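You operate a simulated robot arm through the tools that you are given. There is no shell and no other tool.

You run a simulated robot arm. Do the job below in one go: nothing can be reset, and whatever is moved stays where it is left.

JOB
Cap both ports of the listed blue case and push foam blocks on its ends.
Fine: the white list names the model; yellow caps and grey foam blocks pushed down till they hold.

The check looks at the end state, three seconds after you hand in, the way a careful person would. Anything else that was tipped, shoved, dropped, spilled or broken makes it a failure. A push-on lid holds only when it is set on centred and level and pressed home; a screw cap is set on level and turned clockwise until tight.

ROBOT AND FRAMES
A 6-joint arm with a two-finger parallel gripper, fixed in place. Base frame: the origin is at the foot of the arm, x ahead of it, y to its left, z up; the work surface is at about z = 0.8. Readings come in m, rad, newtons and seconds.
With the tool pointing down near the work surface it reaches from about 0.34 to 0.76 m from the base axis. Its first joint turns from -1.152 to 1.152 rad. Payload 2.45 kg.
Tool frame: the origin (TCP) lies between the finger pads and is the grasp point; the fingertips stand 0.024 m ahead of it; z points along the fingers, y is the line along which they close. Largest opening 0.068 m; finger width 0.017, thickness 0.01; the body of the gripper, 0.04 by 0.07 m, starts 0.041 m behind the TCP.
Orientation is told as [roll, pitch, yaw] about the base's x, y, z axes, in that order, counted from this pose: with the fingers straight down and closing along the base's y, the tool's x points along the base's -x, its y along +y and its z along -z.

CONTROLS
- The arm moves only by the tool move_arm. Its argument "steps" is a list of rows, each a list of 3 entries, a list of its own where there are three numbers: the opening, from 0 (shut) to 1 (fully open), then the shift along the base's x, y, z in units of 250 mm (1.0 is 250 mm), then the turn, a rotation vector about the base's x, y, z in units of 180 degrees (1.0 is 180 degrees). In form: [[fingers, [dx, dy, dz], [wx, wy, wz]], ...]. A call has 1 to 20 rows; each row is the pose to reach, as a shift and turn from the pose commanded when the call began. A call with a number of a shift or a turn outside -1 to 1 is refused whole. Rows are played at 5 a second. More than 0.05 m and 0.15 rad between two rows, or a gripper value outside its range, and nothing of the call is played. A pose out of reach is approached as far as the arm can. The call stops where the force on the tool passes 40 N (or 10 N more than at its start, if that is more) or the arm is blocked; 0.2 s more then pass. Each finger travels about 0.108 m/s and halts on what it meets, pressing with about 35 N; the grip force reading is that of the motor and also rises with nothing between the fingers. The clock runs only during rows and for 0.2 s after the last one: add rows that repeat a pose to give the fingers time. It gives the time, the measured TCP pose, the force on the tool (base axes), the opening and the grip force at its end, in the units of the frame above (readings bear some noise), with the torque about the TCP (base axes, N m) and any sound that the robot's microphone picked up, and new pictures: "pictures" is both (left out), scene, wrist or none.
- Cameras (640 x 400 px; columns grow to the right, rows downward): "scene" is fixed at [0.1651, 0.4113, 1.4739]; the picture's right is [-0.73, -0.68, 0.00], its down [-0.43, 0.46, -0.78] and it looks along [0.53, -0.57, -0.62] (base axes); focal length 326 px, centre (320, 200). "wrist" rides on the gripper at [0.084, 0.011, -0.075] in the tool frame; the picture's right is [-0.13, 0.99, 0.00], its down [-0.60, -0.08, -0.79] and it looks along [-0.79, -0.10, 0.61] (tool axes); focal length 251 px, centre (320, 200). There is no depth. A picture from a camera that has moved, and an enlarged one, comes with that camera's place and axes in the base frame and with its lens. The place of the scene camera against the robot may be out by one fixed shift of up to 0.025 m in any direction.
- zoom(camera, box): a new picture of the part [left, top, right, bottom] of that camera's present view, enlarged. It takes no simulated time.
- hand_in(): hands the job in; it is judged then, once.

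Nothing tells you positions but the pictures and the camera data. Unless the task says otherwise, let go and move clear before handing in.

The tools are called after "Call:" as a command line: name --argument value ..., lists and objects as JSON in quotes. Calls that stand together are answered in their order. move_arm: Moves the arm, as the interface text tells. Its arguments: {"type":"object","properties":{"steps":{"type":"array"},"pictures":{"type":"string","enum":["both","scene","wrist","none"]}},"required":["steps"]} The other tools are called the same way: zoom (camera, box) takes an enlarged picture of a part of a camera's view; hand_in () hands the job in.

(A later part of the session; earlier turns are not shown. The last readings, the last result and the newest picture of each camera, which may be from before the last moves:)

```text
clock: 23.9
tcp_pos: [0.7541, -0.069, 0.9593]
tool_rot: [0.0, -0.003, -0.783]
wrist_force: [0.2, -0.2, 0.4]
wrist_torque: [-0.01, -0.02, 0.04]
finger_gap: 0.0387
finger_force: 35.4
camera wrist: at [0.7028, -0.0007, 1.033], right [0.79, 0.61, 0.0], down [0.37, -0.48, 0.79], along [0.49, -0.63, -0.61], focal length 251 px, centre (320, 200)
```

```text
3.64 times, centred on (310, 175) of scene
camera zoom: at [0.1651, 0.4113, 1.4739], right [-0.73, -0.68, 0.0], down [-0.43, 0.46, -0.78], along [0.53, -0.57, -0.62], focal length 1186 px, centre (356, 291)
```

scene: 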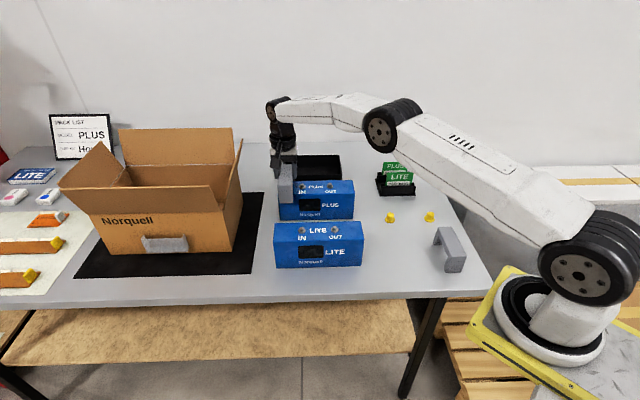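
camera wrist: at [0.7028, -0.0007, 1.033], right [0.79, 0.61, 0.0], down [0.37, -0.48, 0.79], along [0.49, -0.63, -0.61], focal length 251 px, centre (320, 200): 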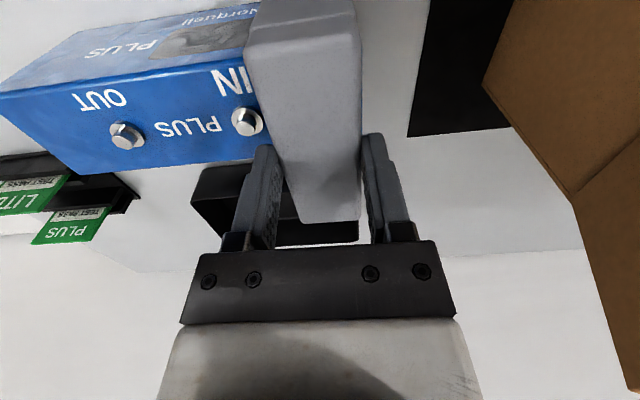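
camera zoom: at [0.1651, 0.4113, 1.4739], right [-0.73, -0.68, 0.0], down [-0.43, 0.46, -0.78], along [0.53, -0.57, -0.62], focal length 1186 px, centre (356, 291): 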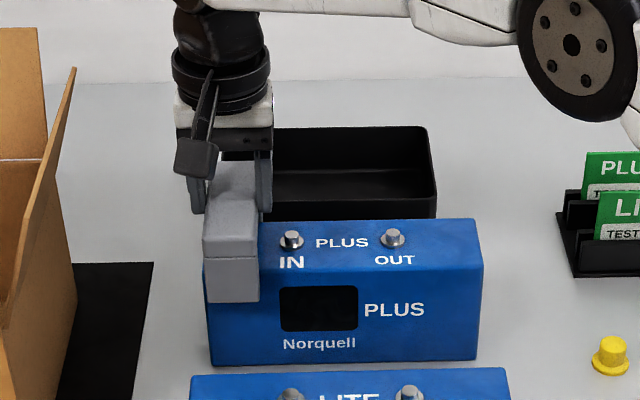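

The legs are straddling the case cleanly without touching. I'll continue down toward seating.

Call:
move_arm --steps '[[0.3, [0, 0, -0.02], [0, 0, 0]], [0.3, [0, 0, -0.04], [0, 0, 0]], [0.3, [0, 0, -0.04], [0, 0, 0]]]' --pictures "none"

Call:
move_arm --steps '[[0.3, [0, 0, -0.012], [0, 0, 0]], [0.3, [0, 0, -0.024], [0, 0, 0]], [0.3, [0, 0, -0.024], [0, 0, 0]]]' --pictures "none"

Call:
move_arm --steps '[[0.3, [0, 0, -0.008], [0, 0, 0]], [0.3, [0, 0, -0.016], [0, 0, 0]], [0.3, [0, 0, -0.016], [0, 0, 0]]]' --pictures "both"

Call:
zoom --camera "scene" --box '[250, 120, 370, 230]'

```text
clock: 24.7
tcp_pos: [0.7554, -0.0692, 0.9481]
tool_rot: [0.0, -0.002, -0.783]
wrist_force: [-0.5, -1.2, -0.5]
wrist_torque: [0.01, 0.01, -0.01]
finger_gap: 0.0386
finger_force: 34.6
```

```text
clock: 25.5
tcp_pos: [0.7548, -0.0697, 0.9425]
tool_rot: [0.001, 0.0, -0.786]
wrist_force: [-0.3, -0.2, 0.4]
wrist_torque: [0.01, -0.01, 0.01]
finger_gap: 0.0388
finger_force: 34.9
```

```text
clock: 26.3
tcp_pos: [0.755, -0.07, 0.9381]
tool_rot: [-0.002, -0.003, -0.782]
wrist_force: [-0.2, 0.7, -0.1]
wrist_torque: [0.0, -0.01, 0.01]
finger_gap: 0.0386
finger_force: 34.9
camera wrist: at [0.703, -0.0008, 1.0125], right [0.79, 0.61, 0.0], down [0.37, -0.48, 0.79], along [0.49, -0.63, -0.61], focal length 251 px, centre (320, 200)
```

scene: 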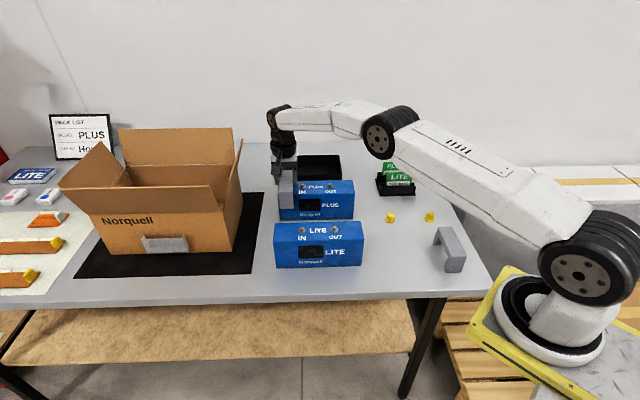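
wrist: 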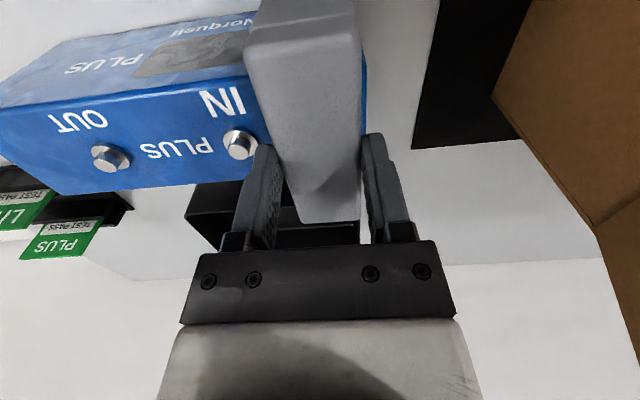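

```text
3.64 times, centred on (310, 175) of scene
camera zoom: at [0.1651, 0.4113, 1.4739], right [-0.73, -0.68, 0.0], down [-0.43, 0.46, -0.78], along [0.53, -0.57, -0.62], focal length 1186 px, centre (356, 291)
```

zoom: 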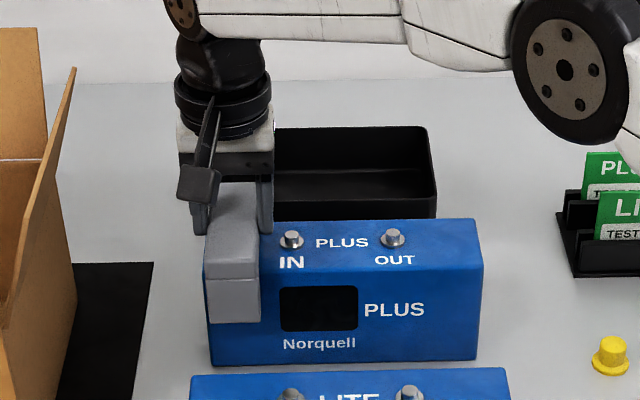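

Call:
zoom --camera "wrist" --box '[180, 0, 420, 150]'

```text
2.67 times, centred on (300, 75) of wrist
camera zoom: at [0.703, -0.0008, 1.0125], right [0.79, 0.61, 0.0], down [0.37, -0.48, 0.79], along [0.49, -0.63, -0.61], focal length 670 px, centre (373, 533)
```

zoom: 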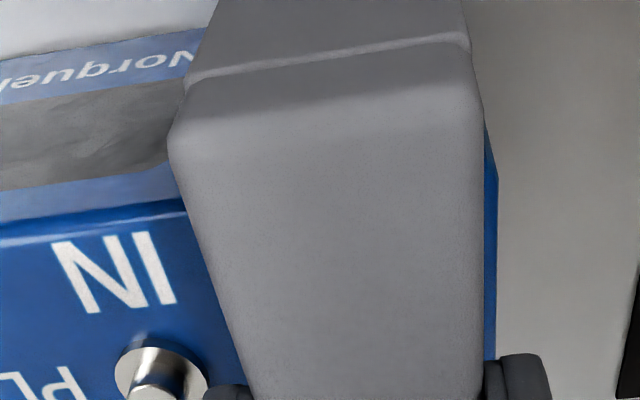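

The case end sticks out about 3–4 mm past the foam, so I'll shift the foam 3 mm outward and keep lowering.

Call:
move_arm --steps '[[0.3, [0.008, 0.008, 0], [0, 0, 0]], [0.3, [0.008, 0.008, -0.008], [0, 0, 0]], [0.3, [0.008, 0.008, -0.008], [0, 0, 0]]]' --pictures "none"

Call:
move_arm --steps '[[0.3, [0, 0, -0.006], [0, 0, 0]], [0.3, [0, 0, -0.012], [0, 0, 0]], [0.3, [0, 0, -0.012], [0, 0, 0]]]' --pictures "none"

Call:
move_arm --steps '[[0.3, [0, 0, -0.006], [0, 0, 0]], [0.3, [0, 0, -0.012], [0, 0, 0]], [0.3, [0, 0, -0.012], [0, 0, 0]]]' --pictures "none"

```text
clock: 27.1
tcp_pos: [0.7563, -0.0663, 0.9361]
tool_rot: [-0.001, -0.001, -0.783]
wrist_force: [-0.1, 0.0, -0.1]
wrist_torque: [-0.01, 0.02, -0.03]
finger_gap: 0.0387
finger_force: 34.6
```

```text
clock: 27.9
tcp_pos: [0.756, -0.0669, 0.9331]
tool_rot: [0.001, -0.001, -0.784]
wrist_force: [0.0, 0.1, 0.7]
wrist_torque: [0.01, 0.02, 0.02]
finger_gap: 0.0386
finger_force: 34.8
```

```text
clock: 28.7
tcp_pos: [0.7564, -0.0667, 0.9318]
tool_rot: [0.002, -0.001, -0.783]
wrist_force: [-8.0, 0.4, 11.2]
wrist_torque: [0.01, 0.29, -0.02]
finger_gap: 0.0387
finger_force: 34.8
```

There is about 11 N of resistance at z≈0.932. I'll press a little further and look.

Call:
move_arm --steps '[[0.3, [0, 0, -0.004], [0, 0, 0]], [0.3, [0, 0, -0.008], [0, 0, 0]], [0.3, [0, 0, -0.008], [0, 0, 0]]]' --pictures "both"

Call:
zoom --camera "scene" --box '[260, 150, 340, 220]'

Call:
zoom --camera "wrist" --box '[180, 0, 420, 150]'

```text
clock: 29.5
tcp_pos: [0.7569, -0.0676, 0.932]
tool_rot: [0.004, -0.005, -0.785]
wrist_force: [-14.9, 0.1, 29.7]
wrist_torque: [0.08, 0.54, -0.01]
finger_gap: 0.0388
finger_force: 35.1
camera wrist: at [0.7049, 0.0014, 1.0055], right [0.79, 0.61, 0.0], down [0.37, -0.48, 0.8], along [0.49, -0.63, -0.61], focal length 251 px, centre (320, 200)
```

scene: 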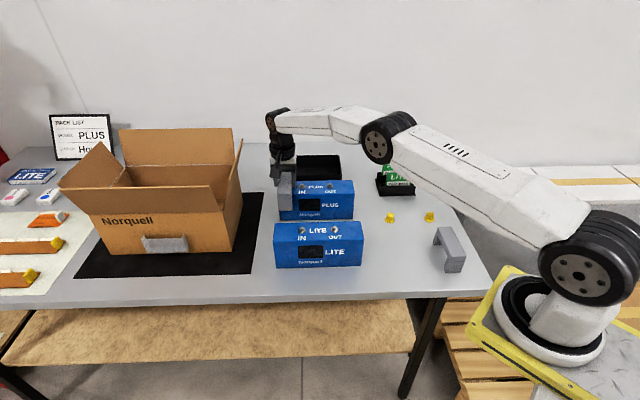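
wrist: 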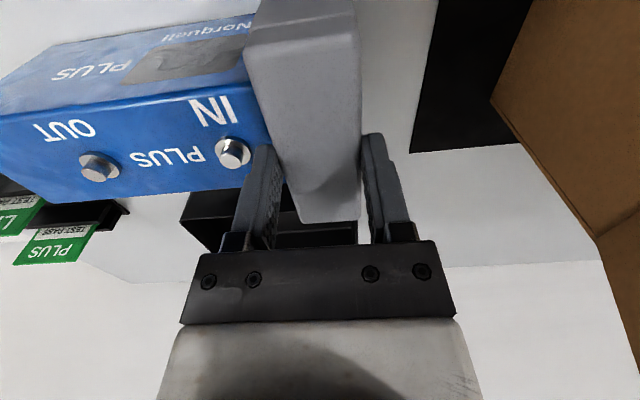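

```text
5.71 times, centred on (300, 185) of scene
camera zoom: at [0.164, 0.4113, 1.474], right [-0.73, -0.68, 0.0], down [-0.43, 0.46, -0.78], along [0.53, -0.57, -0.62], focal length 1864 px, centre (434, 286)
```

zoom: 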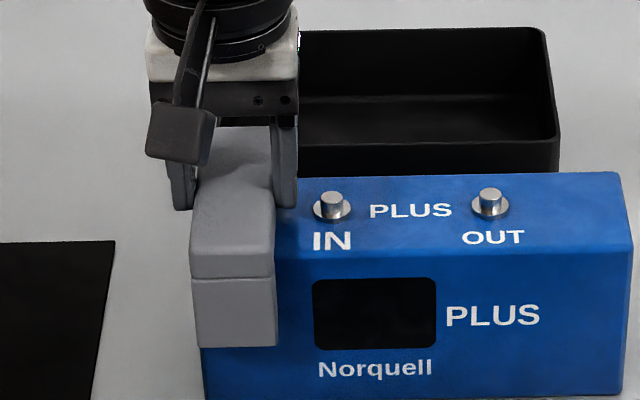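

```text
2.67 times, centred on (300, 75) of wrist
camera zoom: at [0.7049, 0.0014, 1.0055], right [0.79, 0.61, 0.0], down [0.37, -0.48, 0.8], along [0.49, -0.63, -0.61], focal length 670 px, centre (373, 533)
```

zoom: 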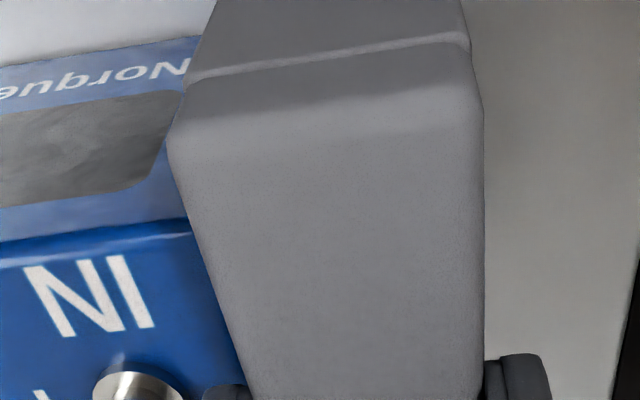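

The foam appears bottomed on the case top (30 N with no further travel), flush with the end. I'll press a bit harder to be sure it takes hold.

Call:
move_arm --steps '[[0.3, [0, 0, -0.003], [0, 0, 0]], [0.3, [0, 0, -0.006], [0, 0, 0]], [0.3, [0, 0, -0.01], [0, 0, 0]]]' --pictures "none"

```text
clock: 30.4
tcp_pos: [0.7581, -0.0681, 0.931]
tool_rot: [0.002, -0.004, -0.783]
wrist_force: [-5.3, 0.5, 7.0]
wrist_torque: [0.04, 0.07, -0.09]
finger_gap: 0.0388
finger_force: 34.9
stopped in row 3: the force on the tool passed its limit at 44 N (the readings are from after the stop); the commanded pose is now the measured one
```

I pushed with 44 N and there's no further travel, so it's seated. I'll open only slightly to avoid the port, lift off, and inspect.

Call:
move_arm --steps '[[0.66, [0, 0, 0], [0, 0, 0]], [0.66, [0, 0, 0], [0, 0, 0]], [0.66, [0, 0, 0.08], [0, 0, 0]], [0.66, [0, 0, 0.2], [0, 0, 0]], [0.66, [-0.05, 0.05, 0.3], [0, 0, 0]], [0.66, [-0.05, 0.05, 0.3], [0, 0, 0]]]' --pictures "both"

Call:
zoom --camera "scene" --box '[260, 150, 340, 220]'

Call:
zoom --camera "wrist" --box '[80, 0, 480, 250]'

```text
clock: 31.8
tcp_pos: [0.7439, -0.0553, 1.0053]
tool_rot: [0.002, -0.004, -0.786]
wrist_force: [0.7, -0.2, -0.2]
wrist_torque: [-0.01, 0.01, 0.0]
finger_gap: 0.0449
finger_force: 0.1
camera wrist: at [0.6929, 0.0133, 1.0795], right [0.79, 0.61, 0.0], down [0.37, -0.48, 0.8], along [0.49, -0.63, -0.61], focal length 251 px, centre (320, 200)
```

scene: 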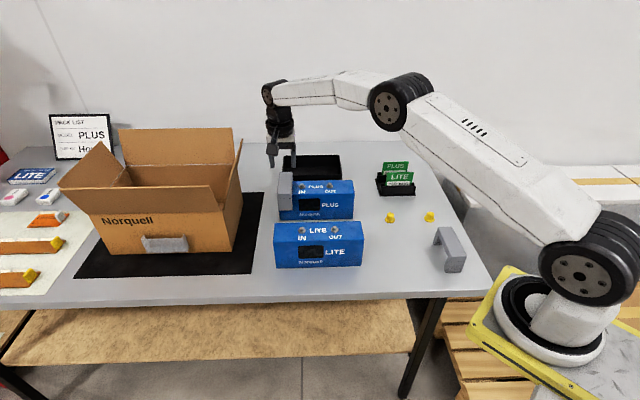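
wrist: 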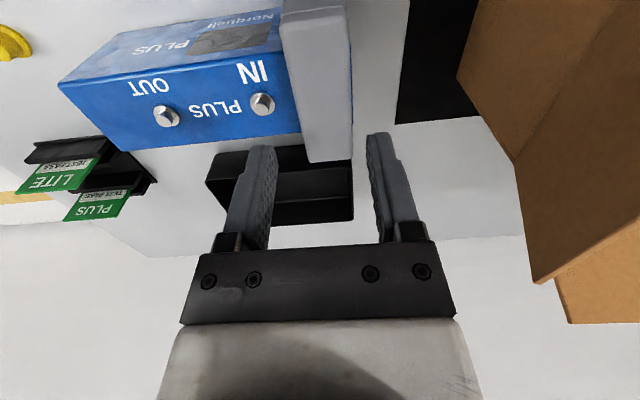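

```text
5.71 times, centred on (300, 185) of scene
camera zoom: at [0.1651, 0.4113, 1.4739], right [-0.73, -0.68, 0.0], down [-0.43, 0.46, -0.78], along [0.53, -0.57, -0.62], focal length 1864 px, centre (434, 286)
```

zoom: 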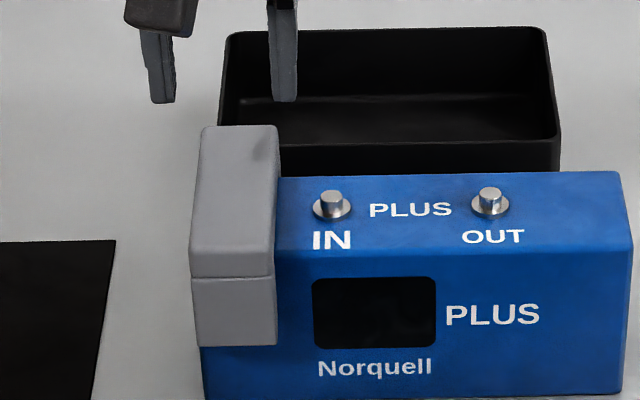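

```text
1.60 times, centred on (280, 125) of wrist
camera zoom: at [0.6929, 0.0133, 1.0795], right [0.79, 0.61, 0.0], down [0.37, -0.48, 0.8], along [0.49, -0.63, -0.61], focal length 402 px, centre (384, 320)
```

zoom: 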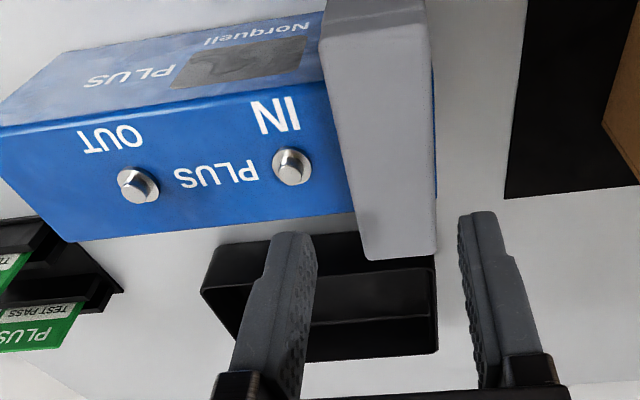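

Foam 1 sits flush and square on the IN end. I'll press its top centre with closed fingers to confirm the seating height and hold.

Call:
move_arm --steps '[[0.3, [0.043, -0.046, 0], [0, 0, 0]], [0, [0.043, -0.046, 0], [0, 0, 0]], [0, [0.043, -0.046, -0.1], [0, 0, 0]], [0, [0.043, -0.046, -0.2], [0, 0, 0]], [0, [0.043, -0.046, -0.228], [0, 0, 0]], [0, [0.043, -0.046, -0.228], [0, 0, 0]]]' --pictures "none"

Call:
move_arm --steps '[[0, [0, 0, -0.008], [0, 0, 0]], [0, [0, 0, -0.016], [0, 0, 0]], [0, [0, 0, -0.022], [0, 0, 0]], [0, [0, 0, -0.028], [0, 0, 0]], [0, [0, 0, -0.034], [0, 0, 0]], [0, [0, 0, -0.04], [0, 0, 0]]]' --pictures "wrist"

```text
clock: 33.1
tcp_pos: [0.7561, -0.0658, 0.9478]
tool_rot: [0.002, -0.005, -0.785]
wrist_force: [1.4, 0.3, -0.4]
wrist_torque: [0.04, -0.01, 0.0]
finger_gap: 0.0
finger_force: 23.8
```

```text
clock: 34.5
tcp_pos: [0.7559, -0.0666, 0.943]
tool_rot: [0.009, -0.01, -0.785]
wrist_force: [-16.3, 1.2, 35.1]
wrist_torque: [0.05, 0.45, 0.02]
finger_gap: 0.0001
finger_force: 23.4
camera wrist: at [0.7042, 0.0021, 1.0174], right [0.79, 0.61, 0.01], down [0.36, -0.48, 0.8], along [0.49, -0.63, -0.6], focal length 251 px, centre (320, 200)
```

wrist: 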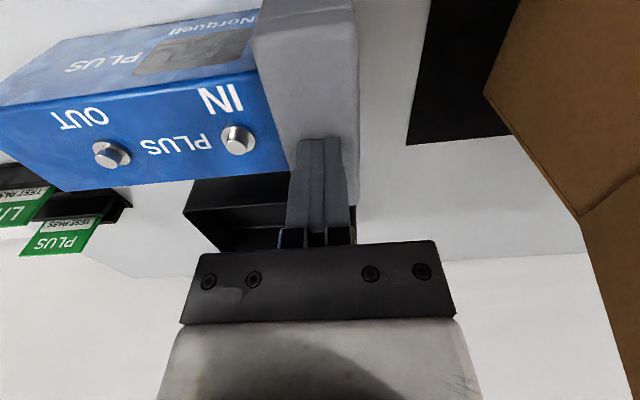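

Foam 1's top reads z≈0.919 under 35 N, so it is firmly seated. Now I'll lift and go back for foam 2.

Call:
move_arm --steps '[[0, [0, 0, 0.15], [0, 0, 0]], [0, [0, 0, 0.3], [0, 0, 0]], [0.5, [0, 0, 0.45], [0, 0, 0]], [1, [-0.15, -0.045, 0.5], [0, 0, 0]], [1, [-0.3, -0.09, 0.5], [0, 0, 0]], [1, [-0.45, -0.135, 0.5], [0, 0, 0]], [1, [-0.6, -0.18, 0.5], [0, 0, 0]], [1, [-0.75, -0.225, 0.5], [0, 0, 0]], [1, [-0.9, -0.27, 0.5], [0, 0, 0]], [1, [-1, -0.3, 0.5], [0, 0, 0]]]' --pictures "none"

Call:
move_arm --steps '[[1, [-0.15, -0.08, 0], [0, 0, 0]], [1, [-0.3, -0.16, 0], [0, 0, 0]], [1, [-0.45, -0.24, -0.05], [0, 0, 0]], [1, [-0.6, -0.32, -0.15], [0, 0, 0]], [1, [-0.72, -0.36, -0.28], [0, 0, 0]], [1, [-0.72, -0.36, -0.28], [0, 0, 0]], [1, [-0.72, -0.36, -0.28], [0, 0, 0]]]' --pictures "both"

Call:
zoom --camera "wrist" --box '[160, 0, 480, 200]'

```text
clock: 36.8
tcp_pos: [0.5055, -0.1428, 1.0644]
tool_rot: [0.003, -0.005, -0.785]
wrist_force: [-0.3, -1.0, -0.6]
wrist_torque: [-0.03, -0.04, 0.01]
finger_gap: 0.0681
finger_force: 0.0
```

```text
clock: 38.4
tcp_pos: [0.3271, -0.2313, 0.9915]
tool_rot: [0.004, -0.002, -0.783]
wrist_force: [0.0, 0.6, -0.3]
wrist_torque: [-0.02, -0.01, -0.02]
finger_gap: 0.0678
finger_force: 0.1
camera wrist: at [0.2752, -0.1634, 1.0667], right [0.79, 0.61, 0.0], down [0.37, -0.48, 0.8], along [0.49, -0.63, -0.61], focal length 251 px, centre (320, 200)
```

scene: 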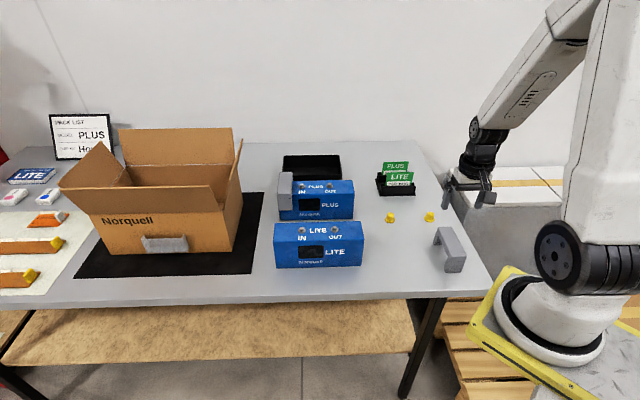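
wrist: 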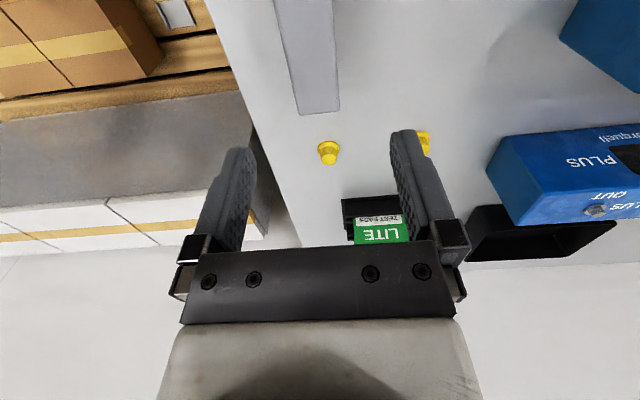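

```text
2.00 times, centred on (320, 100) of wrist
camera zoom: at [0.2752, -0.1634, 1.0667], right [0.79, 0.61, 0.0], down [0.37, -0.48, 0.8], along [0.49, -0.63, -0.61], focal length 503 px, centre (320, 400)
```

zoom: 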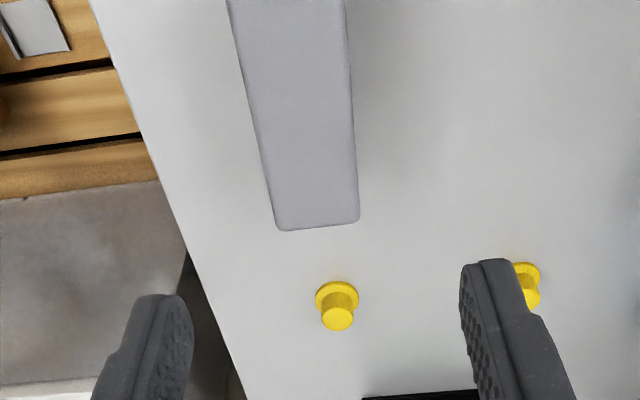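

Foam 2 is centred near (0.321, -0.237) and aligned with the tool. I'll descend and grip it the same way as foam 1.

Call:
move_arm --steps '[[1, [-0.021, -0.019, -0.1], [-0.001, 0.0012, 0]], [1, [-0.021, -0.019, -0.22], [-0.001, 0.0012, 0]], [1, [-0.021, -0.019, -0.34], [-0.001, 0.0012, 0]], [1, [-0.021, -0.019, -0.42], [-0.001, 0.0012, 0]], [1, [-0.021, -0.019, -0.474], [-0.001, 0.0012, 0]], [1, [-0.021, -0.019, -0.474], [-0.001, 0.0012, 0]]]' --pictures "wrist"

Call:
zoom --camera "wrist" --box '[180, 0, 460, 250]'

```text
clock: 39.8
tcp_pos: [0.3215, -0.237, 0.8749]
tool_rot: [-0.004, -0.004, -0.784]
wrist_force: [-0.1, -0.4, -0.4]
wrist_torque: [0.02, 0.05, -0.01]
finger_gap: 0.0681
finger_force: 0.1
camera wrist: at [0.27, -0.1676, 0.9482], right [0.79, 0.61, 0.0], down [0.37, -0.48, 0.8], along [0.48, -0.63, -0.61], focal length 251 px, centre (320, 200)
```

wrist: 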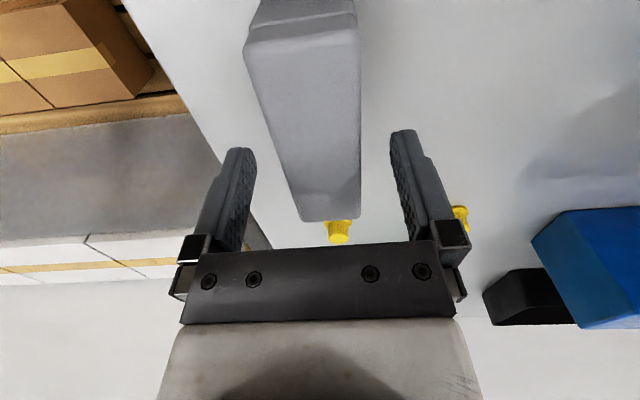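

```text
1.60 times, centred on (320, 125) of wrist
camera zoom: at [0.27, -0.1676, 0.9482], right [0.79, 0.61, 0.0], down [0.37, -0.48, 0.8], along [0.48, -0.63, -0.61], focal length 402 px, centre (320, 320)
```

zoom: 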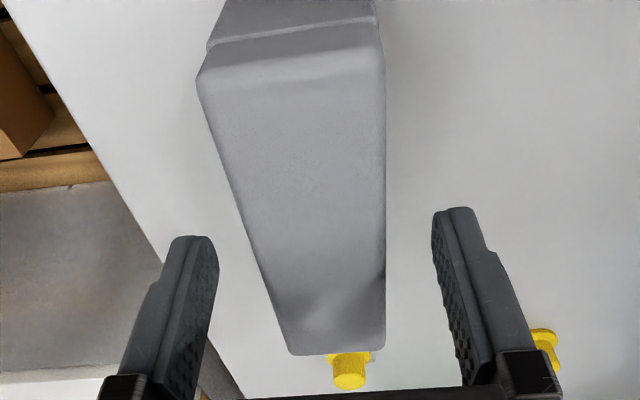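

The picture matches the successful foam 1 grasp, so I'll close and lift.

Call:
move_arm --steps '[[0.5, [0, 0, 0], [0, 0, 0]], [0.3, [0, 0, 0], [0, 0, 0]], [0.3, [0, 0, 0], [0, 0, 0]], [0.3, [0, 0, 0], [0, 0, 0]], [0.3, [0, 0, 0.12], [0, 0, 0]], [0.3, [0, 0, 0.28], [0, 0, 0]], [0.3, [0, 0, 0.44], [0, 0, 0]], [0.3, [0, 0, 0.6], [0, 0, 0]], [0.3, [0, 0, 0.78], [0, 0, 0]], [0.3, [0, 0, 0.78], [0, 0, 0]]]' --pictures "both"

```text
clock: 42.0
tcp_pos: [0.3204, -0.2377, 1.0705]
tool_rot: [-0.002, -0.004, -0.784]
wrist_force: [0.9, 0.0, -0.8]
wrist_torque: [-0.01, 0.02, 0.02]
finger_gap: 0.0386
finger_force: 34.9
camera wrist: at [0.2697, -0.168, 1.1444], right [0.79, 0.61, 0.0], down [0.37, -0.48, 0.8], along [0.48, -0.63, -0.61], focal length 251 px, centre (320, 200)
```

scene: 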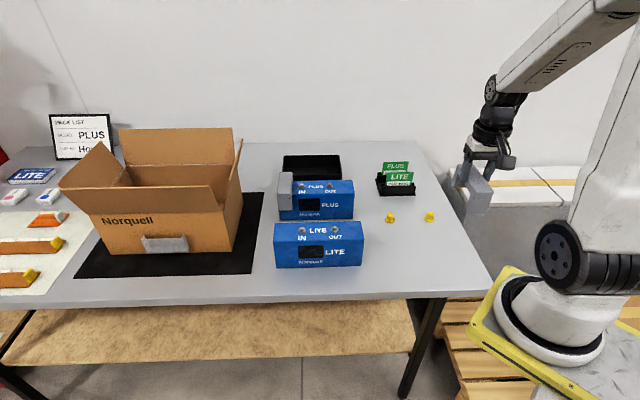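
wrist: 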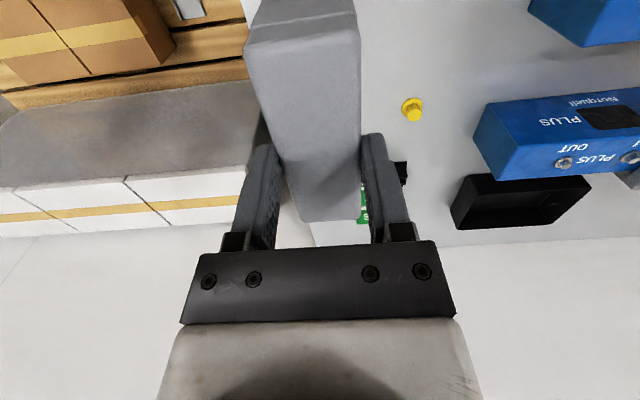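

Foam 2 is held. I'll carry it to the OUT end of the PLUS case.

Call:
move_arm --steps '[[0.3, [0.16, 0.024, 0], [0, 0, 0]], [0.3, [0.32, 0.048, 0], [0, 0, 0]], [0.3, [0.48, 0.072, 0], [0, 0, 0]], [0.3, [0.64, 0.096, 0], [0, 0, 0]], [0.3, [0.8, 0.12, 0], [0, 0, 0]], [0.3, [0.96, 0.144, 0], [0, 0, 0]]]' --pictures "none"

Call:
move_arm --steps '[[0.3, [0.15, 0.024, 0], [0, 0, 0]], [0.3, [0.293, 0.048, 0], [0, 0, 0]], [0.3, [0.293, 0.048, -0.1], [0, 0, 0]], [0.3, [0.293, 0.048, -0.2], [0, 0, 0]], [0.3, [0.293, 0.048, -0.298], [0, 0, 0]], [0.3, [0.293, 0.048, -0.298], [0, 0, 0]], [0.3, [0.293, 0.048, -0.298], [0, 0, 0]]]' --pictures "both"

Call:
zoom --camera "scene" --box '[260, 120, 380, 230]'

Call:
zoom --camera "wrist" --box '[160, 0, 480, 200]'

```text
clock: 43.4
tcp_pos: [0.5625, -0.2004, 1.0702]
tool_rot: [-0.003, -0.004, -0.786]
wrist_force: [-0.6, -0.2, -0.3]
wrist_torque: [0.03, -0.01, -0.02]
finger_gap: 0.0386
finger_force: 35.4
```

```text
clock: 45.0
tcp_pos: [0.6336, -0.1891, 0.9942]
tool_rot: [-0.001, -0.004, -0.784]
wrist_force: [-0.2, -1.4, -1.0]
wrist_torque: [0.02, 0.0, -0.02]
finger_gap: 0.0387
finger_force: 35.0
camera wrist: at [0.5832, -0.1197, 1.0686], right [0.79, 0.61, 0.0], down [0.37, -0.48, 0.8], along [0.48, -0.63, -0.61], focal length 251 px, centre (320, 200)
```

scene: 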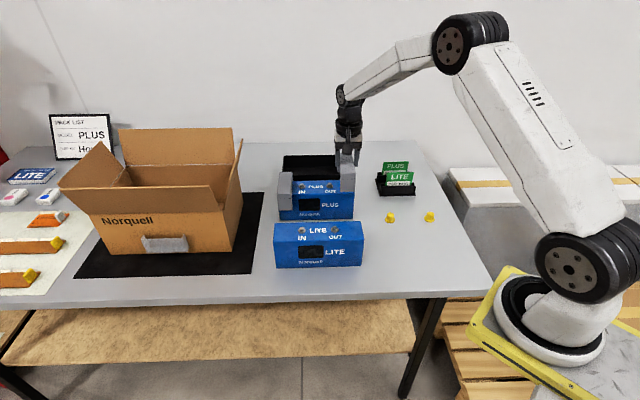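
wrist: 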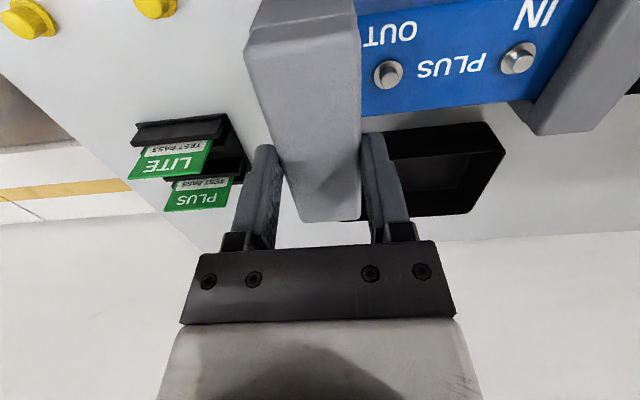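

```text
3.64 times, centred on (320, 175) of scene
camera zoom: at [0.1651, 0.4113, 1.4739], right [-0.73, -0.68, 0.0], down [-0.43, 0.46, -0.78], along [0.53, -0.57, -0.62], focal length 1186 px, centre (320, 291)
```

zoom: 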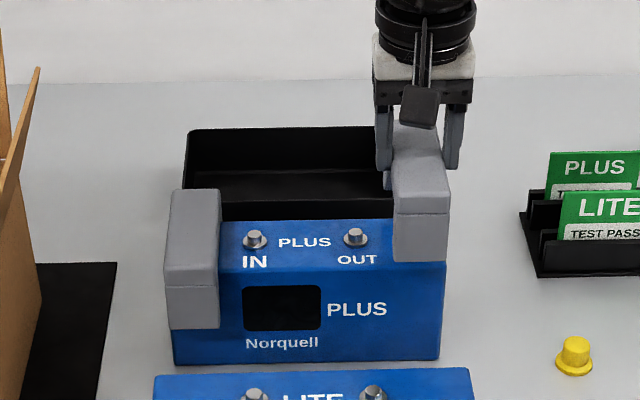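

```text
2.00 times, centred on (320, 100) of wrist
camera zoom: at [0.5832, -0.1197, 1.0686], right [0.79, 0.61, 0.0], down [0.37, -0.48, 0.8], along [0.48, -0.63, -0.61], focal length 503 px, centre (320, 400)
```

zoom: 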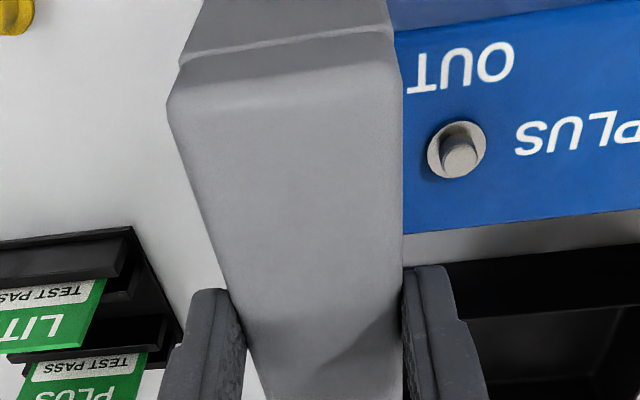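

Alignment over the OUT end looks right. I'll lower until the legs straddle the case, then check the end face.

Call:
move_arm --steps '[[0.3, [0, 0, -0.03], [0, 0, 0]], [0.3, [0, 0, -0.06], [0, 0, 0]], [0.3, [0, 0, -0.09], [0, 0, 0]], [0.3, [0, 0, -0.12], [0, 0, 0]], [0.3, [0, 0, -0.12], [0, 0, 0]]]' --pictures "none"

Call:
move_arm --steps '[[0.3, [0, 0, -0.03], [0, 0, 0]], [0.3, [0, 0, -0.06], [0, 0, 0]], [0.3, [0, 0, -0.09], [0, 0, 0]], [0.3, [0, 0, -0.104], [0, 0, 0]], [0.3, [0, 0, -0.104], [0, 0, 0]]]' --pictures "both"

Call:
zoom --camera "scene" --box '[290, 150, 370, 220]'

Call:
zoom --camera "wrist" --box '[160, 0, 480, 200]'

```text
clock: 46.1
tcp_pos: [0.6339, -0.1887, 0.9653]
tool_rot: [-0.002, -0.004, -0.784]
wrist_force: [-0.2, -0.7, -0.1]
wrist_torque: [0.01, -0.02, -0.03]
finger_gap: 0.0389
finger_force: 35.1
```

```text
clock: 47.4
tcp_pos: [0.6336, -0.1883, 0.9387]
tool_rot: [-0.002, -0.004, -0.784]
wrist_force: [0.6, -0.3, -0.9]
wrist_torque: [-0.01, 0.02, -0.02]
finger_gap: 0.0386
finger_force: 35.5
camera wrist: at [0.5823, -0.1195, 1.0134], right [0.79, 0.61, 0.0], down [0.37, -0.48, 0.8], along [0.48, -0.63, -0.61], focal length 251 px, centre (320, 200)
```

scene: 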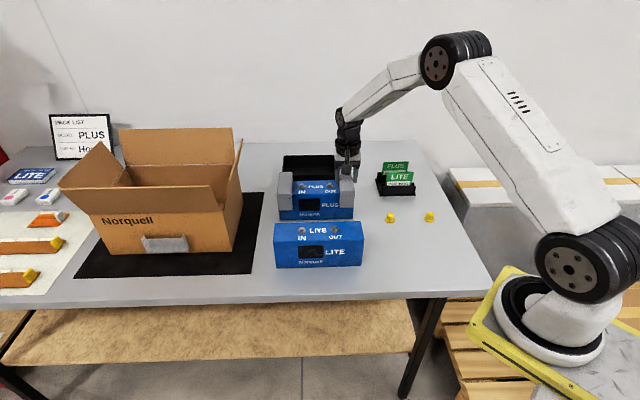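
wrist: 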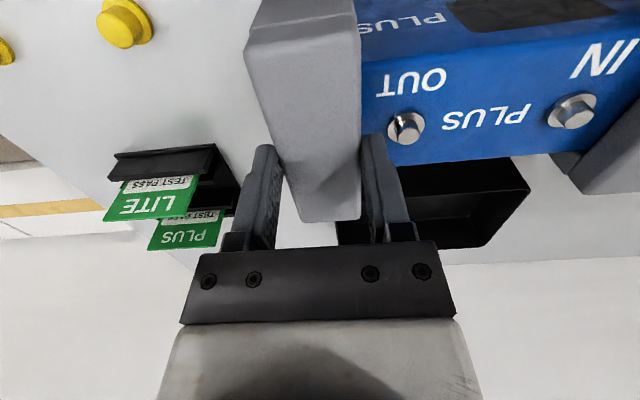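

```text
5.71 times, centred on (330, 185) of scene
camera zoom: at [0.1651, 0.4113, 1.4739], right [-0.73, -0.68, 0.0], down [-0.43, 0.46, -0.78], along [0.53, -0.57, -0.62], focal length 1864 px, centre (263, 286)
```

zoom: 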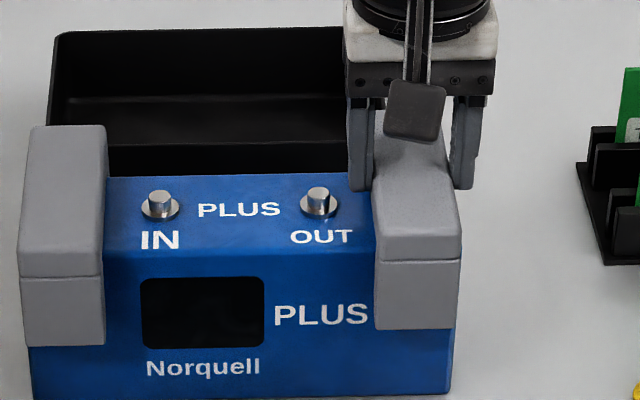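

```text
2.00 times, centred on (320, 100) of wrist
camera zoom: at [0.5823, -0.1195, 1.0134], right [0.79, 0.61, 0.0], down [0.37, -0.48, 0.8], along [0.48, -0.63, -0.61], focal length 503 px, centre (320, 400)
```

zoom: 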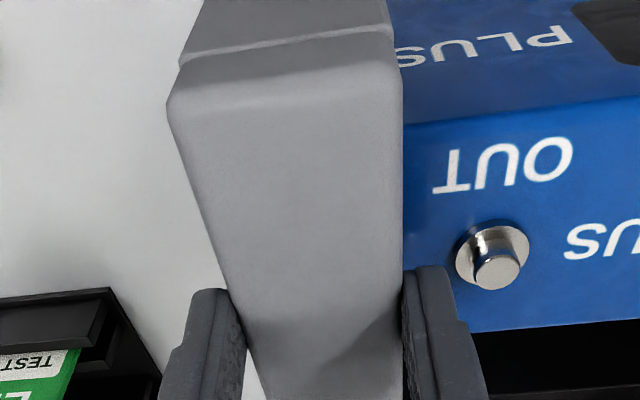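

The two blocks are nearly symmetric about the ports. I'll nudge foam 2 outward 1.5 mm and lower it to contact.

Call:
move_arm --steps '[[0.3, [-0.004, -0.004, 0], [0, 0, 0]], [0.3, [-0.004, -0.004, -0.01], [0, 0, 0]], [0.3, [-0.004, -0.004, -0.02], [0, 0, 0]], [0.3, [-0.004, -0.004, -0.026], [0, 0, 0]], [0.3, [-0.004, -0.004, -0.026], [0, 0, 0]]]' --pictures "none"

Call:
move_arm --steps '[[0.3, [0, 0, -0.006], [0, 0, 0]], [0.3, [0, 0, -0.012], [0, 0, 0]], [0.3, [0, 0, -0.018], [0, 0, 0]], [0.3, [0, 0, -0.024], [0, 0, 0]], [0.3, [0, 0, -0.03], [0, 0, 0]]]' --pictures "both"

Call:
zoom --camera "scene" --box '[260, 150, 370, 230]'

```text
clock: 48.5
tcp_pos: [0.633, -0.1883, 0.933]
tool_rot: [-0.002, -0.003, -0.783]
wrist_force: [0.4, 0.7, -0.1]
wrist_torque: [0.0, -0.02, 0.05]
finger_gap: 0.0387
finger_force: 35.3
```

```text
clock: 49.5
tcp_pos: [0.6336, -0.1904, 0.9324]
tool_rot: [-0.001, -0.005, -0.783]
wrist_force: [-6.4, 2.6, 8.5]
wrist_torque: [0.13, 0.14, 0.11]
finger_gap: 0.0387
finger_force: 35.2
stopped in row 4: the force on the tool passed its limit at 44 N (the readings are from after the stop); the commanded pose is now the measured one
camera wrist: at [0.5819, -0.1207, 1.006], right [0.79, 0.61, 0.0], down [0.37, -0.48, 0.8], along [0.49, -0.63, -0.61], focal length 251 px, centre (320, 200)
```

scene: 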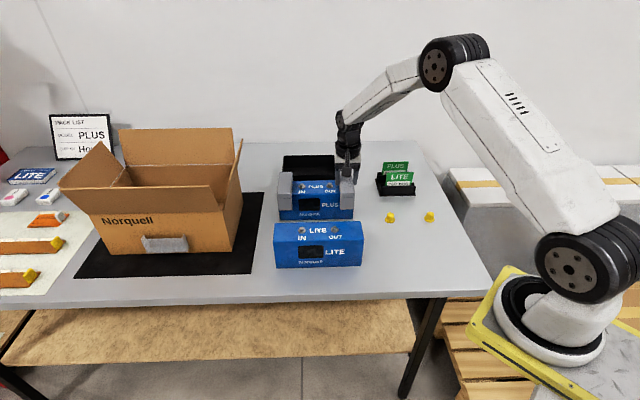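
wrist: 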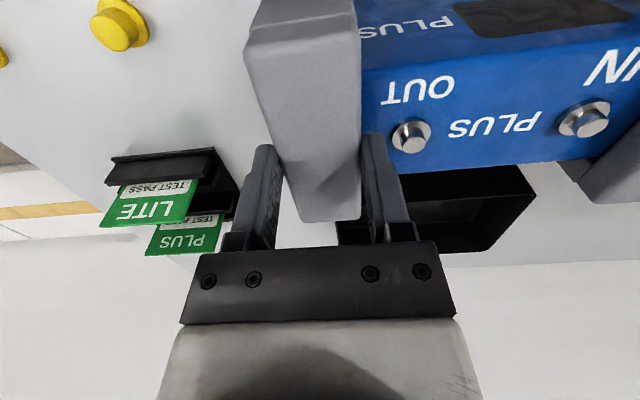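

```text
5.00 times, centred on (315, 190) of scene
camera zoom: at [0.1648, 0.4114, 1.4739], right [-0.73, -0.68, 0.0], down [-0.43, 0.46, -0.78], along [0.53, -0.57, -0.62], focal length 1631 px, centre (345, 250)
```

zoom: 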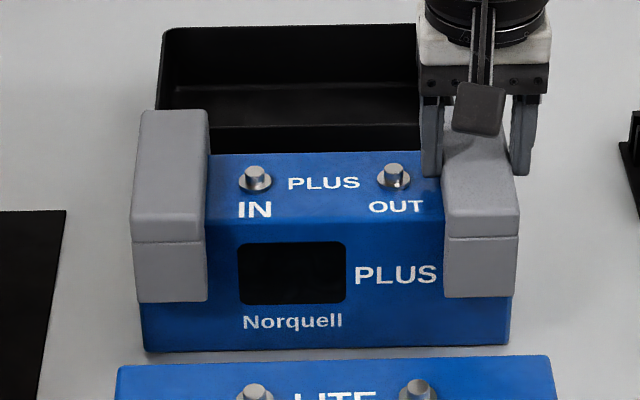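

Both blocks look seated and even. I'll release foam 2, lift, and press its top centre with closed fingers.

Call:
move_arm --steps '[[0.66, [0, 0, 0], [0, 0, 0]], [0.66, [0, 0, 0], [0, 0, 0]], [0.66, [0, 0, 0.06], [0, 0, 0]], [0.66, [0, 0, 0.15], [0, 0, 0]], [0.3, [0, 0, 0.15], [0, 0, 0]], [0, [0, 0, 0.15], [0, 0, 0]], [0, [0, 0, 0.12], [0, 0, 0]], [0, [0, 0, 0.08], [0, 0, 0]], [0, [0, 0, 0.065], [0, 0, 0]], [0, [0, 0, 0.065], [0, 0, 0]]]' --pictures "none"

Call:
move_arm --steps '[[0, [0, 0, -0.008], [0, 0, 0]], [0, [0, 0, -0.014], [0, 0, 0]], [0, [0, 0, -0.02], [0, 0, 0]], [0, [0, 0, -0.026], [0, 0, 0]], [0, [0, 0, -0.032], [0, 0, 0]], [0, [0, 0, -0.038], [0, 0, 0]]]' --pictures "wrist"

```text
clock: 51.7
tcp_pos: [0.633, -0.1891, 0.9469]
tool_rot: [-0.002, -0.004, -0.786]
wrist_force: [0.2, -0.2, 0.1]
wrist_torque: [0.01, 0.01, -0.01]
finger_gap: 0.0
finger_force: 23.7
```

```text
clock: 52.9
tcp_pos: [0.6343, -0.1903, 0.945]
tool_rot: [0.0, -0.007, -0.785]
wrist_force: [-6.1, 2.3, 9.2]
wrist_torque: [0.09, 0.21, 0.04]
finger_gap: 0.0003
finger_force: 23.8
stopped in row 6: the force on the tool passed its limit at 43 N (the readings are from after the stop); the commanded pose is now the measured one
camera wrist: at [0.5828, -0.1213, 1.018], right [0.79, 0.61, 0.0], down [0.37, -0.48, 0.8], along [0.49, -0.63, -0.6], focal length 251 px, centre (320, 200)
```

wrist: 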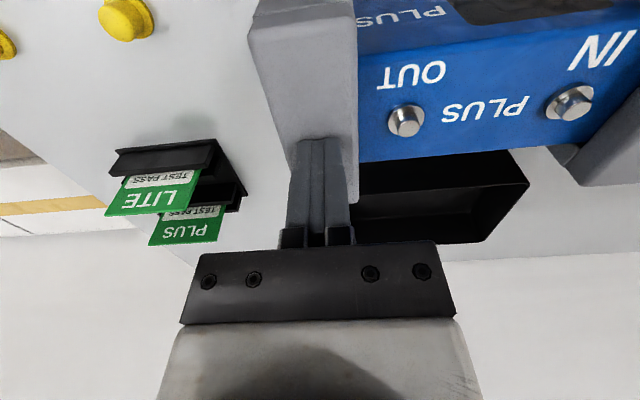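

Foam 2 is seated at the same height under 43 N. Next come the caps: I'll lift, turn the gripper 90° so the fingers close across the case depth (clear of the foam), and hover over cap 1.

Call:
move_arm --steps '[[0, [0, 0, 0.16], [0, 0, 0]], [0, [0, 0, 0.32], [0, 0, 0]], [0.3, [0, 0, 0.44], [0, 0, 0]], [0.6, [-0.04, -0.024, 0.44], [0, 0, 0.045]], [1, [-0.09, -0.048, 0.44], [0, 0, 0.09]], [1, [-0.13, -0.072, 0.44], [0, 0, 0.135]], [1, [-0.18, -0.096, 0.44], [0, 0, 0.18]], [1, [-0.22, -0.12, 0.44], [0, 0, 0.225]], [1, [-0.26, -0.144, 0.44], [0, 0, 0.27]], [1, [-0.31, -0.168, 0.42], [0, 0, 0.315]], [1, [-0.35, -0.192, 0.4], [0, 0, 0.36]], [1, [-0.4, -0.216, 0.38], [0, 0, 0.405]], [1, [-0.44, -0.24, 0.36], [0, 0, 0.45]], [1, [-0.488, -0.266, 0.3], [0, 0, 0.49]], [1, [-0.488, -0.266, 0.2], [0, 0, 0.5]], [1, [-0.488, -0.266, 0.1], [0, 0, 0.5]], [1, [-0.488, -0.266, 0.02], [0, 0, 0.5]], [1, [-0.488, -0.266, 0.02], [0, 0, 0.5]], [1, [-0.488, -0.266, 0.02], [0, 0, 0.5]]]' --pictures "both"

Call:
zoom --camera "wrist" --box '[220, 0, 420, 150]'

Call:
zoom --camera "scene" --box '[260, 140, 370, 230]'

```text
clock: 56.9
tcp_pos: [0.5136, -0.2572, 0.9475]
tool_rot: [-0.002, -0.01, 0.785]
wrist_force: [-0.6, 0.3, 0.2]
wrist_torque: [0.02, -0.03, 0.04]
finger_gap: 0.0678
finger_force: 0.0
camera wrist: at [0.4461, -0.3075, 1.0214], right [-0.61, 0.79, 0.0], down [0.48, 0.37, 0.8], along [0.63, 0.49, -0.6], focal length 251 px, centre (320, 200)
```

scene: 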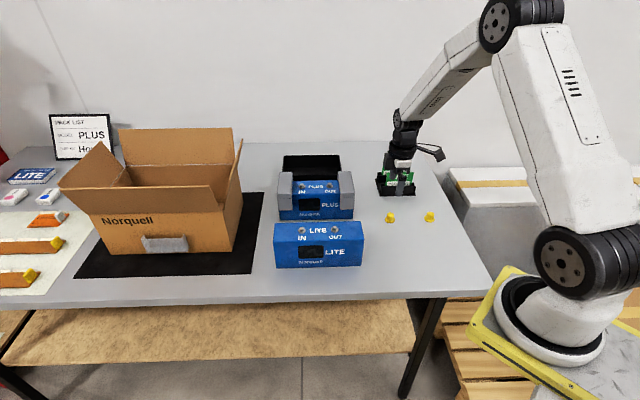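
wrist: 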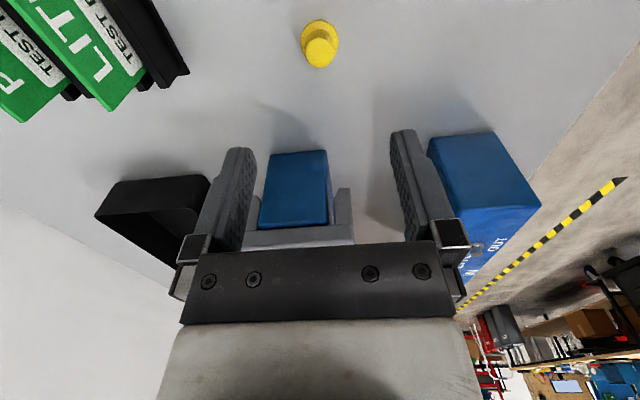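

```text
2.67 times, centred on (320, 75) of wrist
camera zoom: at [0.4461, -0.3075, 1.0214], right [-0.61, 0.79, 0.0], down [0.48, 0.37, 0.8], along [0.63, 0.49, -0.6], focal length 670 px, centre (320, 533)
```

zoom: 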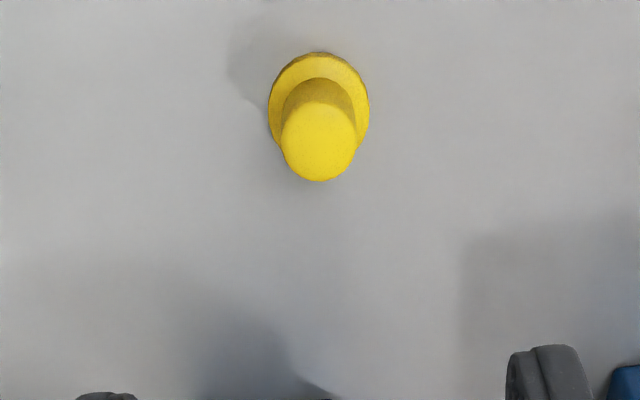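

```text
4.44 times, centred on (315, 185) of scene
camera zoom: at [0.1651, 0.4113, 1.4739], right [-0.73, -0.68, 0.0], down [-0.43, 0.46, -0.78], along [0.53, -0.57, -0.62], focal length 1450 px, centre (342, 267)
```

zoom: 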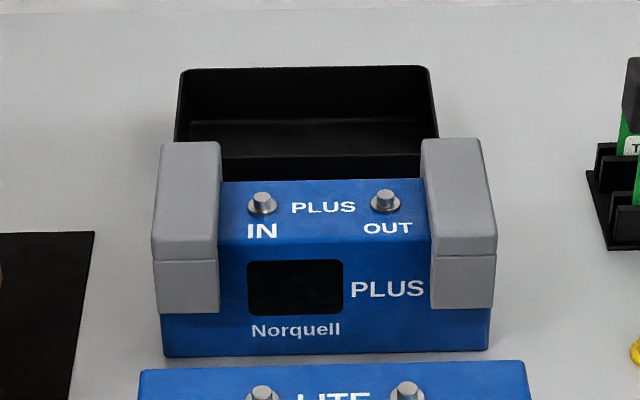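

The cap is in view and both foam blocks look good. The tool has picked up a ~0.6° tilt from the stop, so I'll level it before computing the cap position.

Call:
move_arm --steps '[[1, [0, 0, 0], [-0.0016, 0.0025, 0]], [1, [0, 0, 0], [-0.0016, 0.0025, 0]], [1, [0, 0, 0], [-0.0016, 0.0025, 0]]]' --pictures "wrist"

Call:
zoom --camera "wrist" --box '[220, 0, 420, 150]'

Call:
move_arm --steps '[[1, [0, 0, 0], [0, 0, 0]]]' --pictures "none"

Call:
move_arm --steps '[[1, [0, 0, 0], [0, 0, 0]]]' --pictures "none"

```text
clock: 57.7
tcp_pos: [0.5133, -0.2566, 0.9466]
tool_rot: [0.001, 0.0, 0.786]
wrist_force: [0.7, 0.1, 0.3]
wrist_torque: [0.01, 0.0, 0.0]
finger_gap: 0.0681
finger_force: 0.0
camera wrist: at [0.4465, -0.307, 1.0224], right [-0.61, 0.79, 0.0], down [0.48, 0.37, 0.79], along [0.63, 0.48, -0.61], focal length 251 px, centre (320, 200)
```

wrist: 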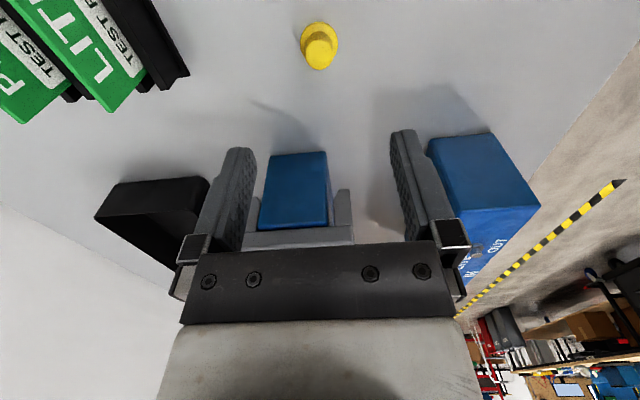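

```text
2.67 times, centred on (320, 75) of wrist
camera zoom: at [0.4465, -0.307, 1.0224], right [-0.61, 0.79, 0.0], down [0.48, 0.37, 0.79], along [0.63, 0.48, -0.61], focal length 670 px, centre (320, 533)
```

zoom: 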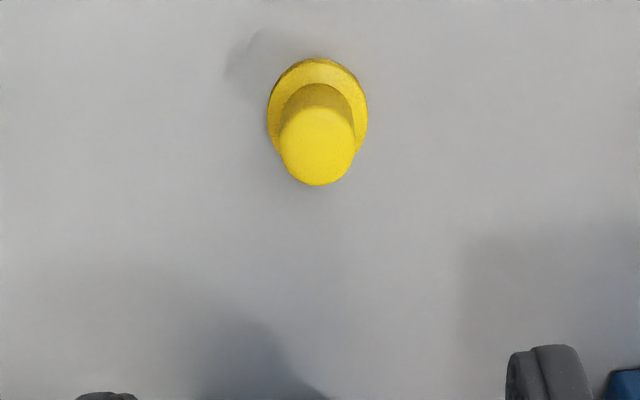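

```text
clock: 58.1
tcp_pos: [0.5145, -0.2565, 0.947]
tool_rot: [0.001, 0.001, 0.786]
wrist_force: [0.2, -0.1, -0.6]
wrist_torque: [-0.01, 0.01, -0.02]
finger_gap: 0.0681
finger_force: 0.2
```

```text
clock: 58.5
tcp_pos: [0.513, -0.2566, 0.9474]
tool_rot: [0.002, 0.002, 0.786]
wrist_force: [0.1, -0.3, -0.4]
wrist_torque: [-0.01, -0.01, 0.03]
finger_gap: 0.0681
finger_force: 0.2
```

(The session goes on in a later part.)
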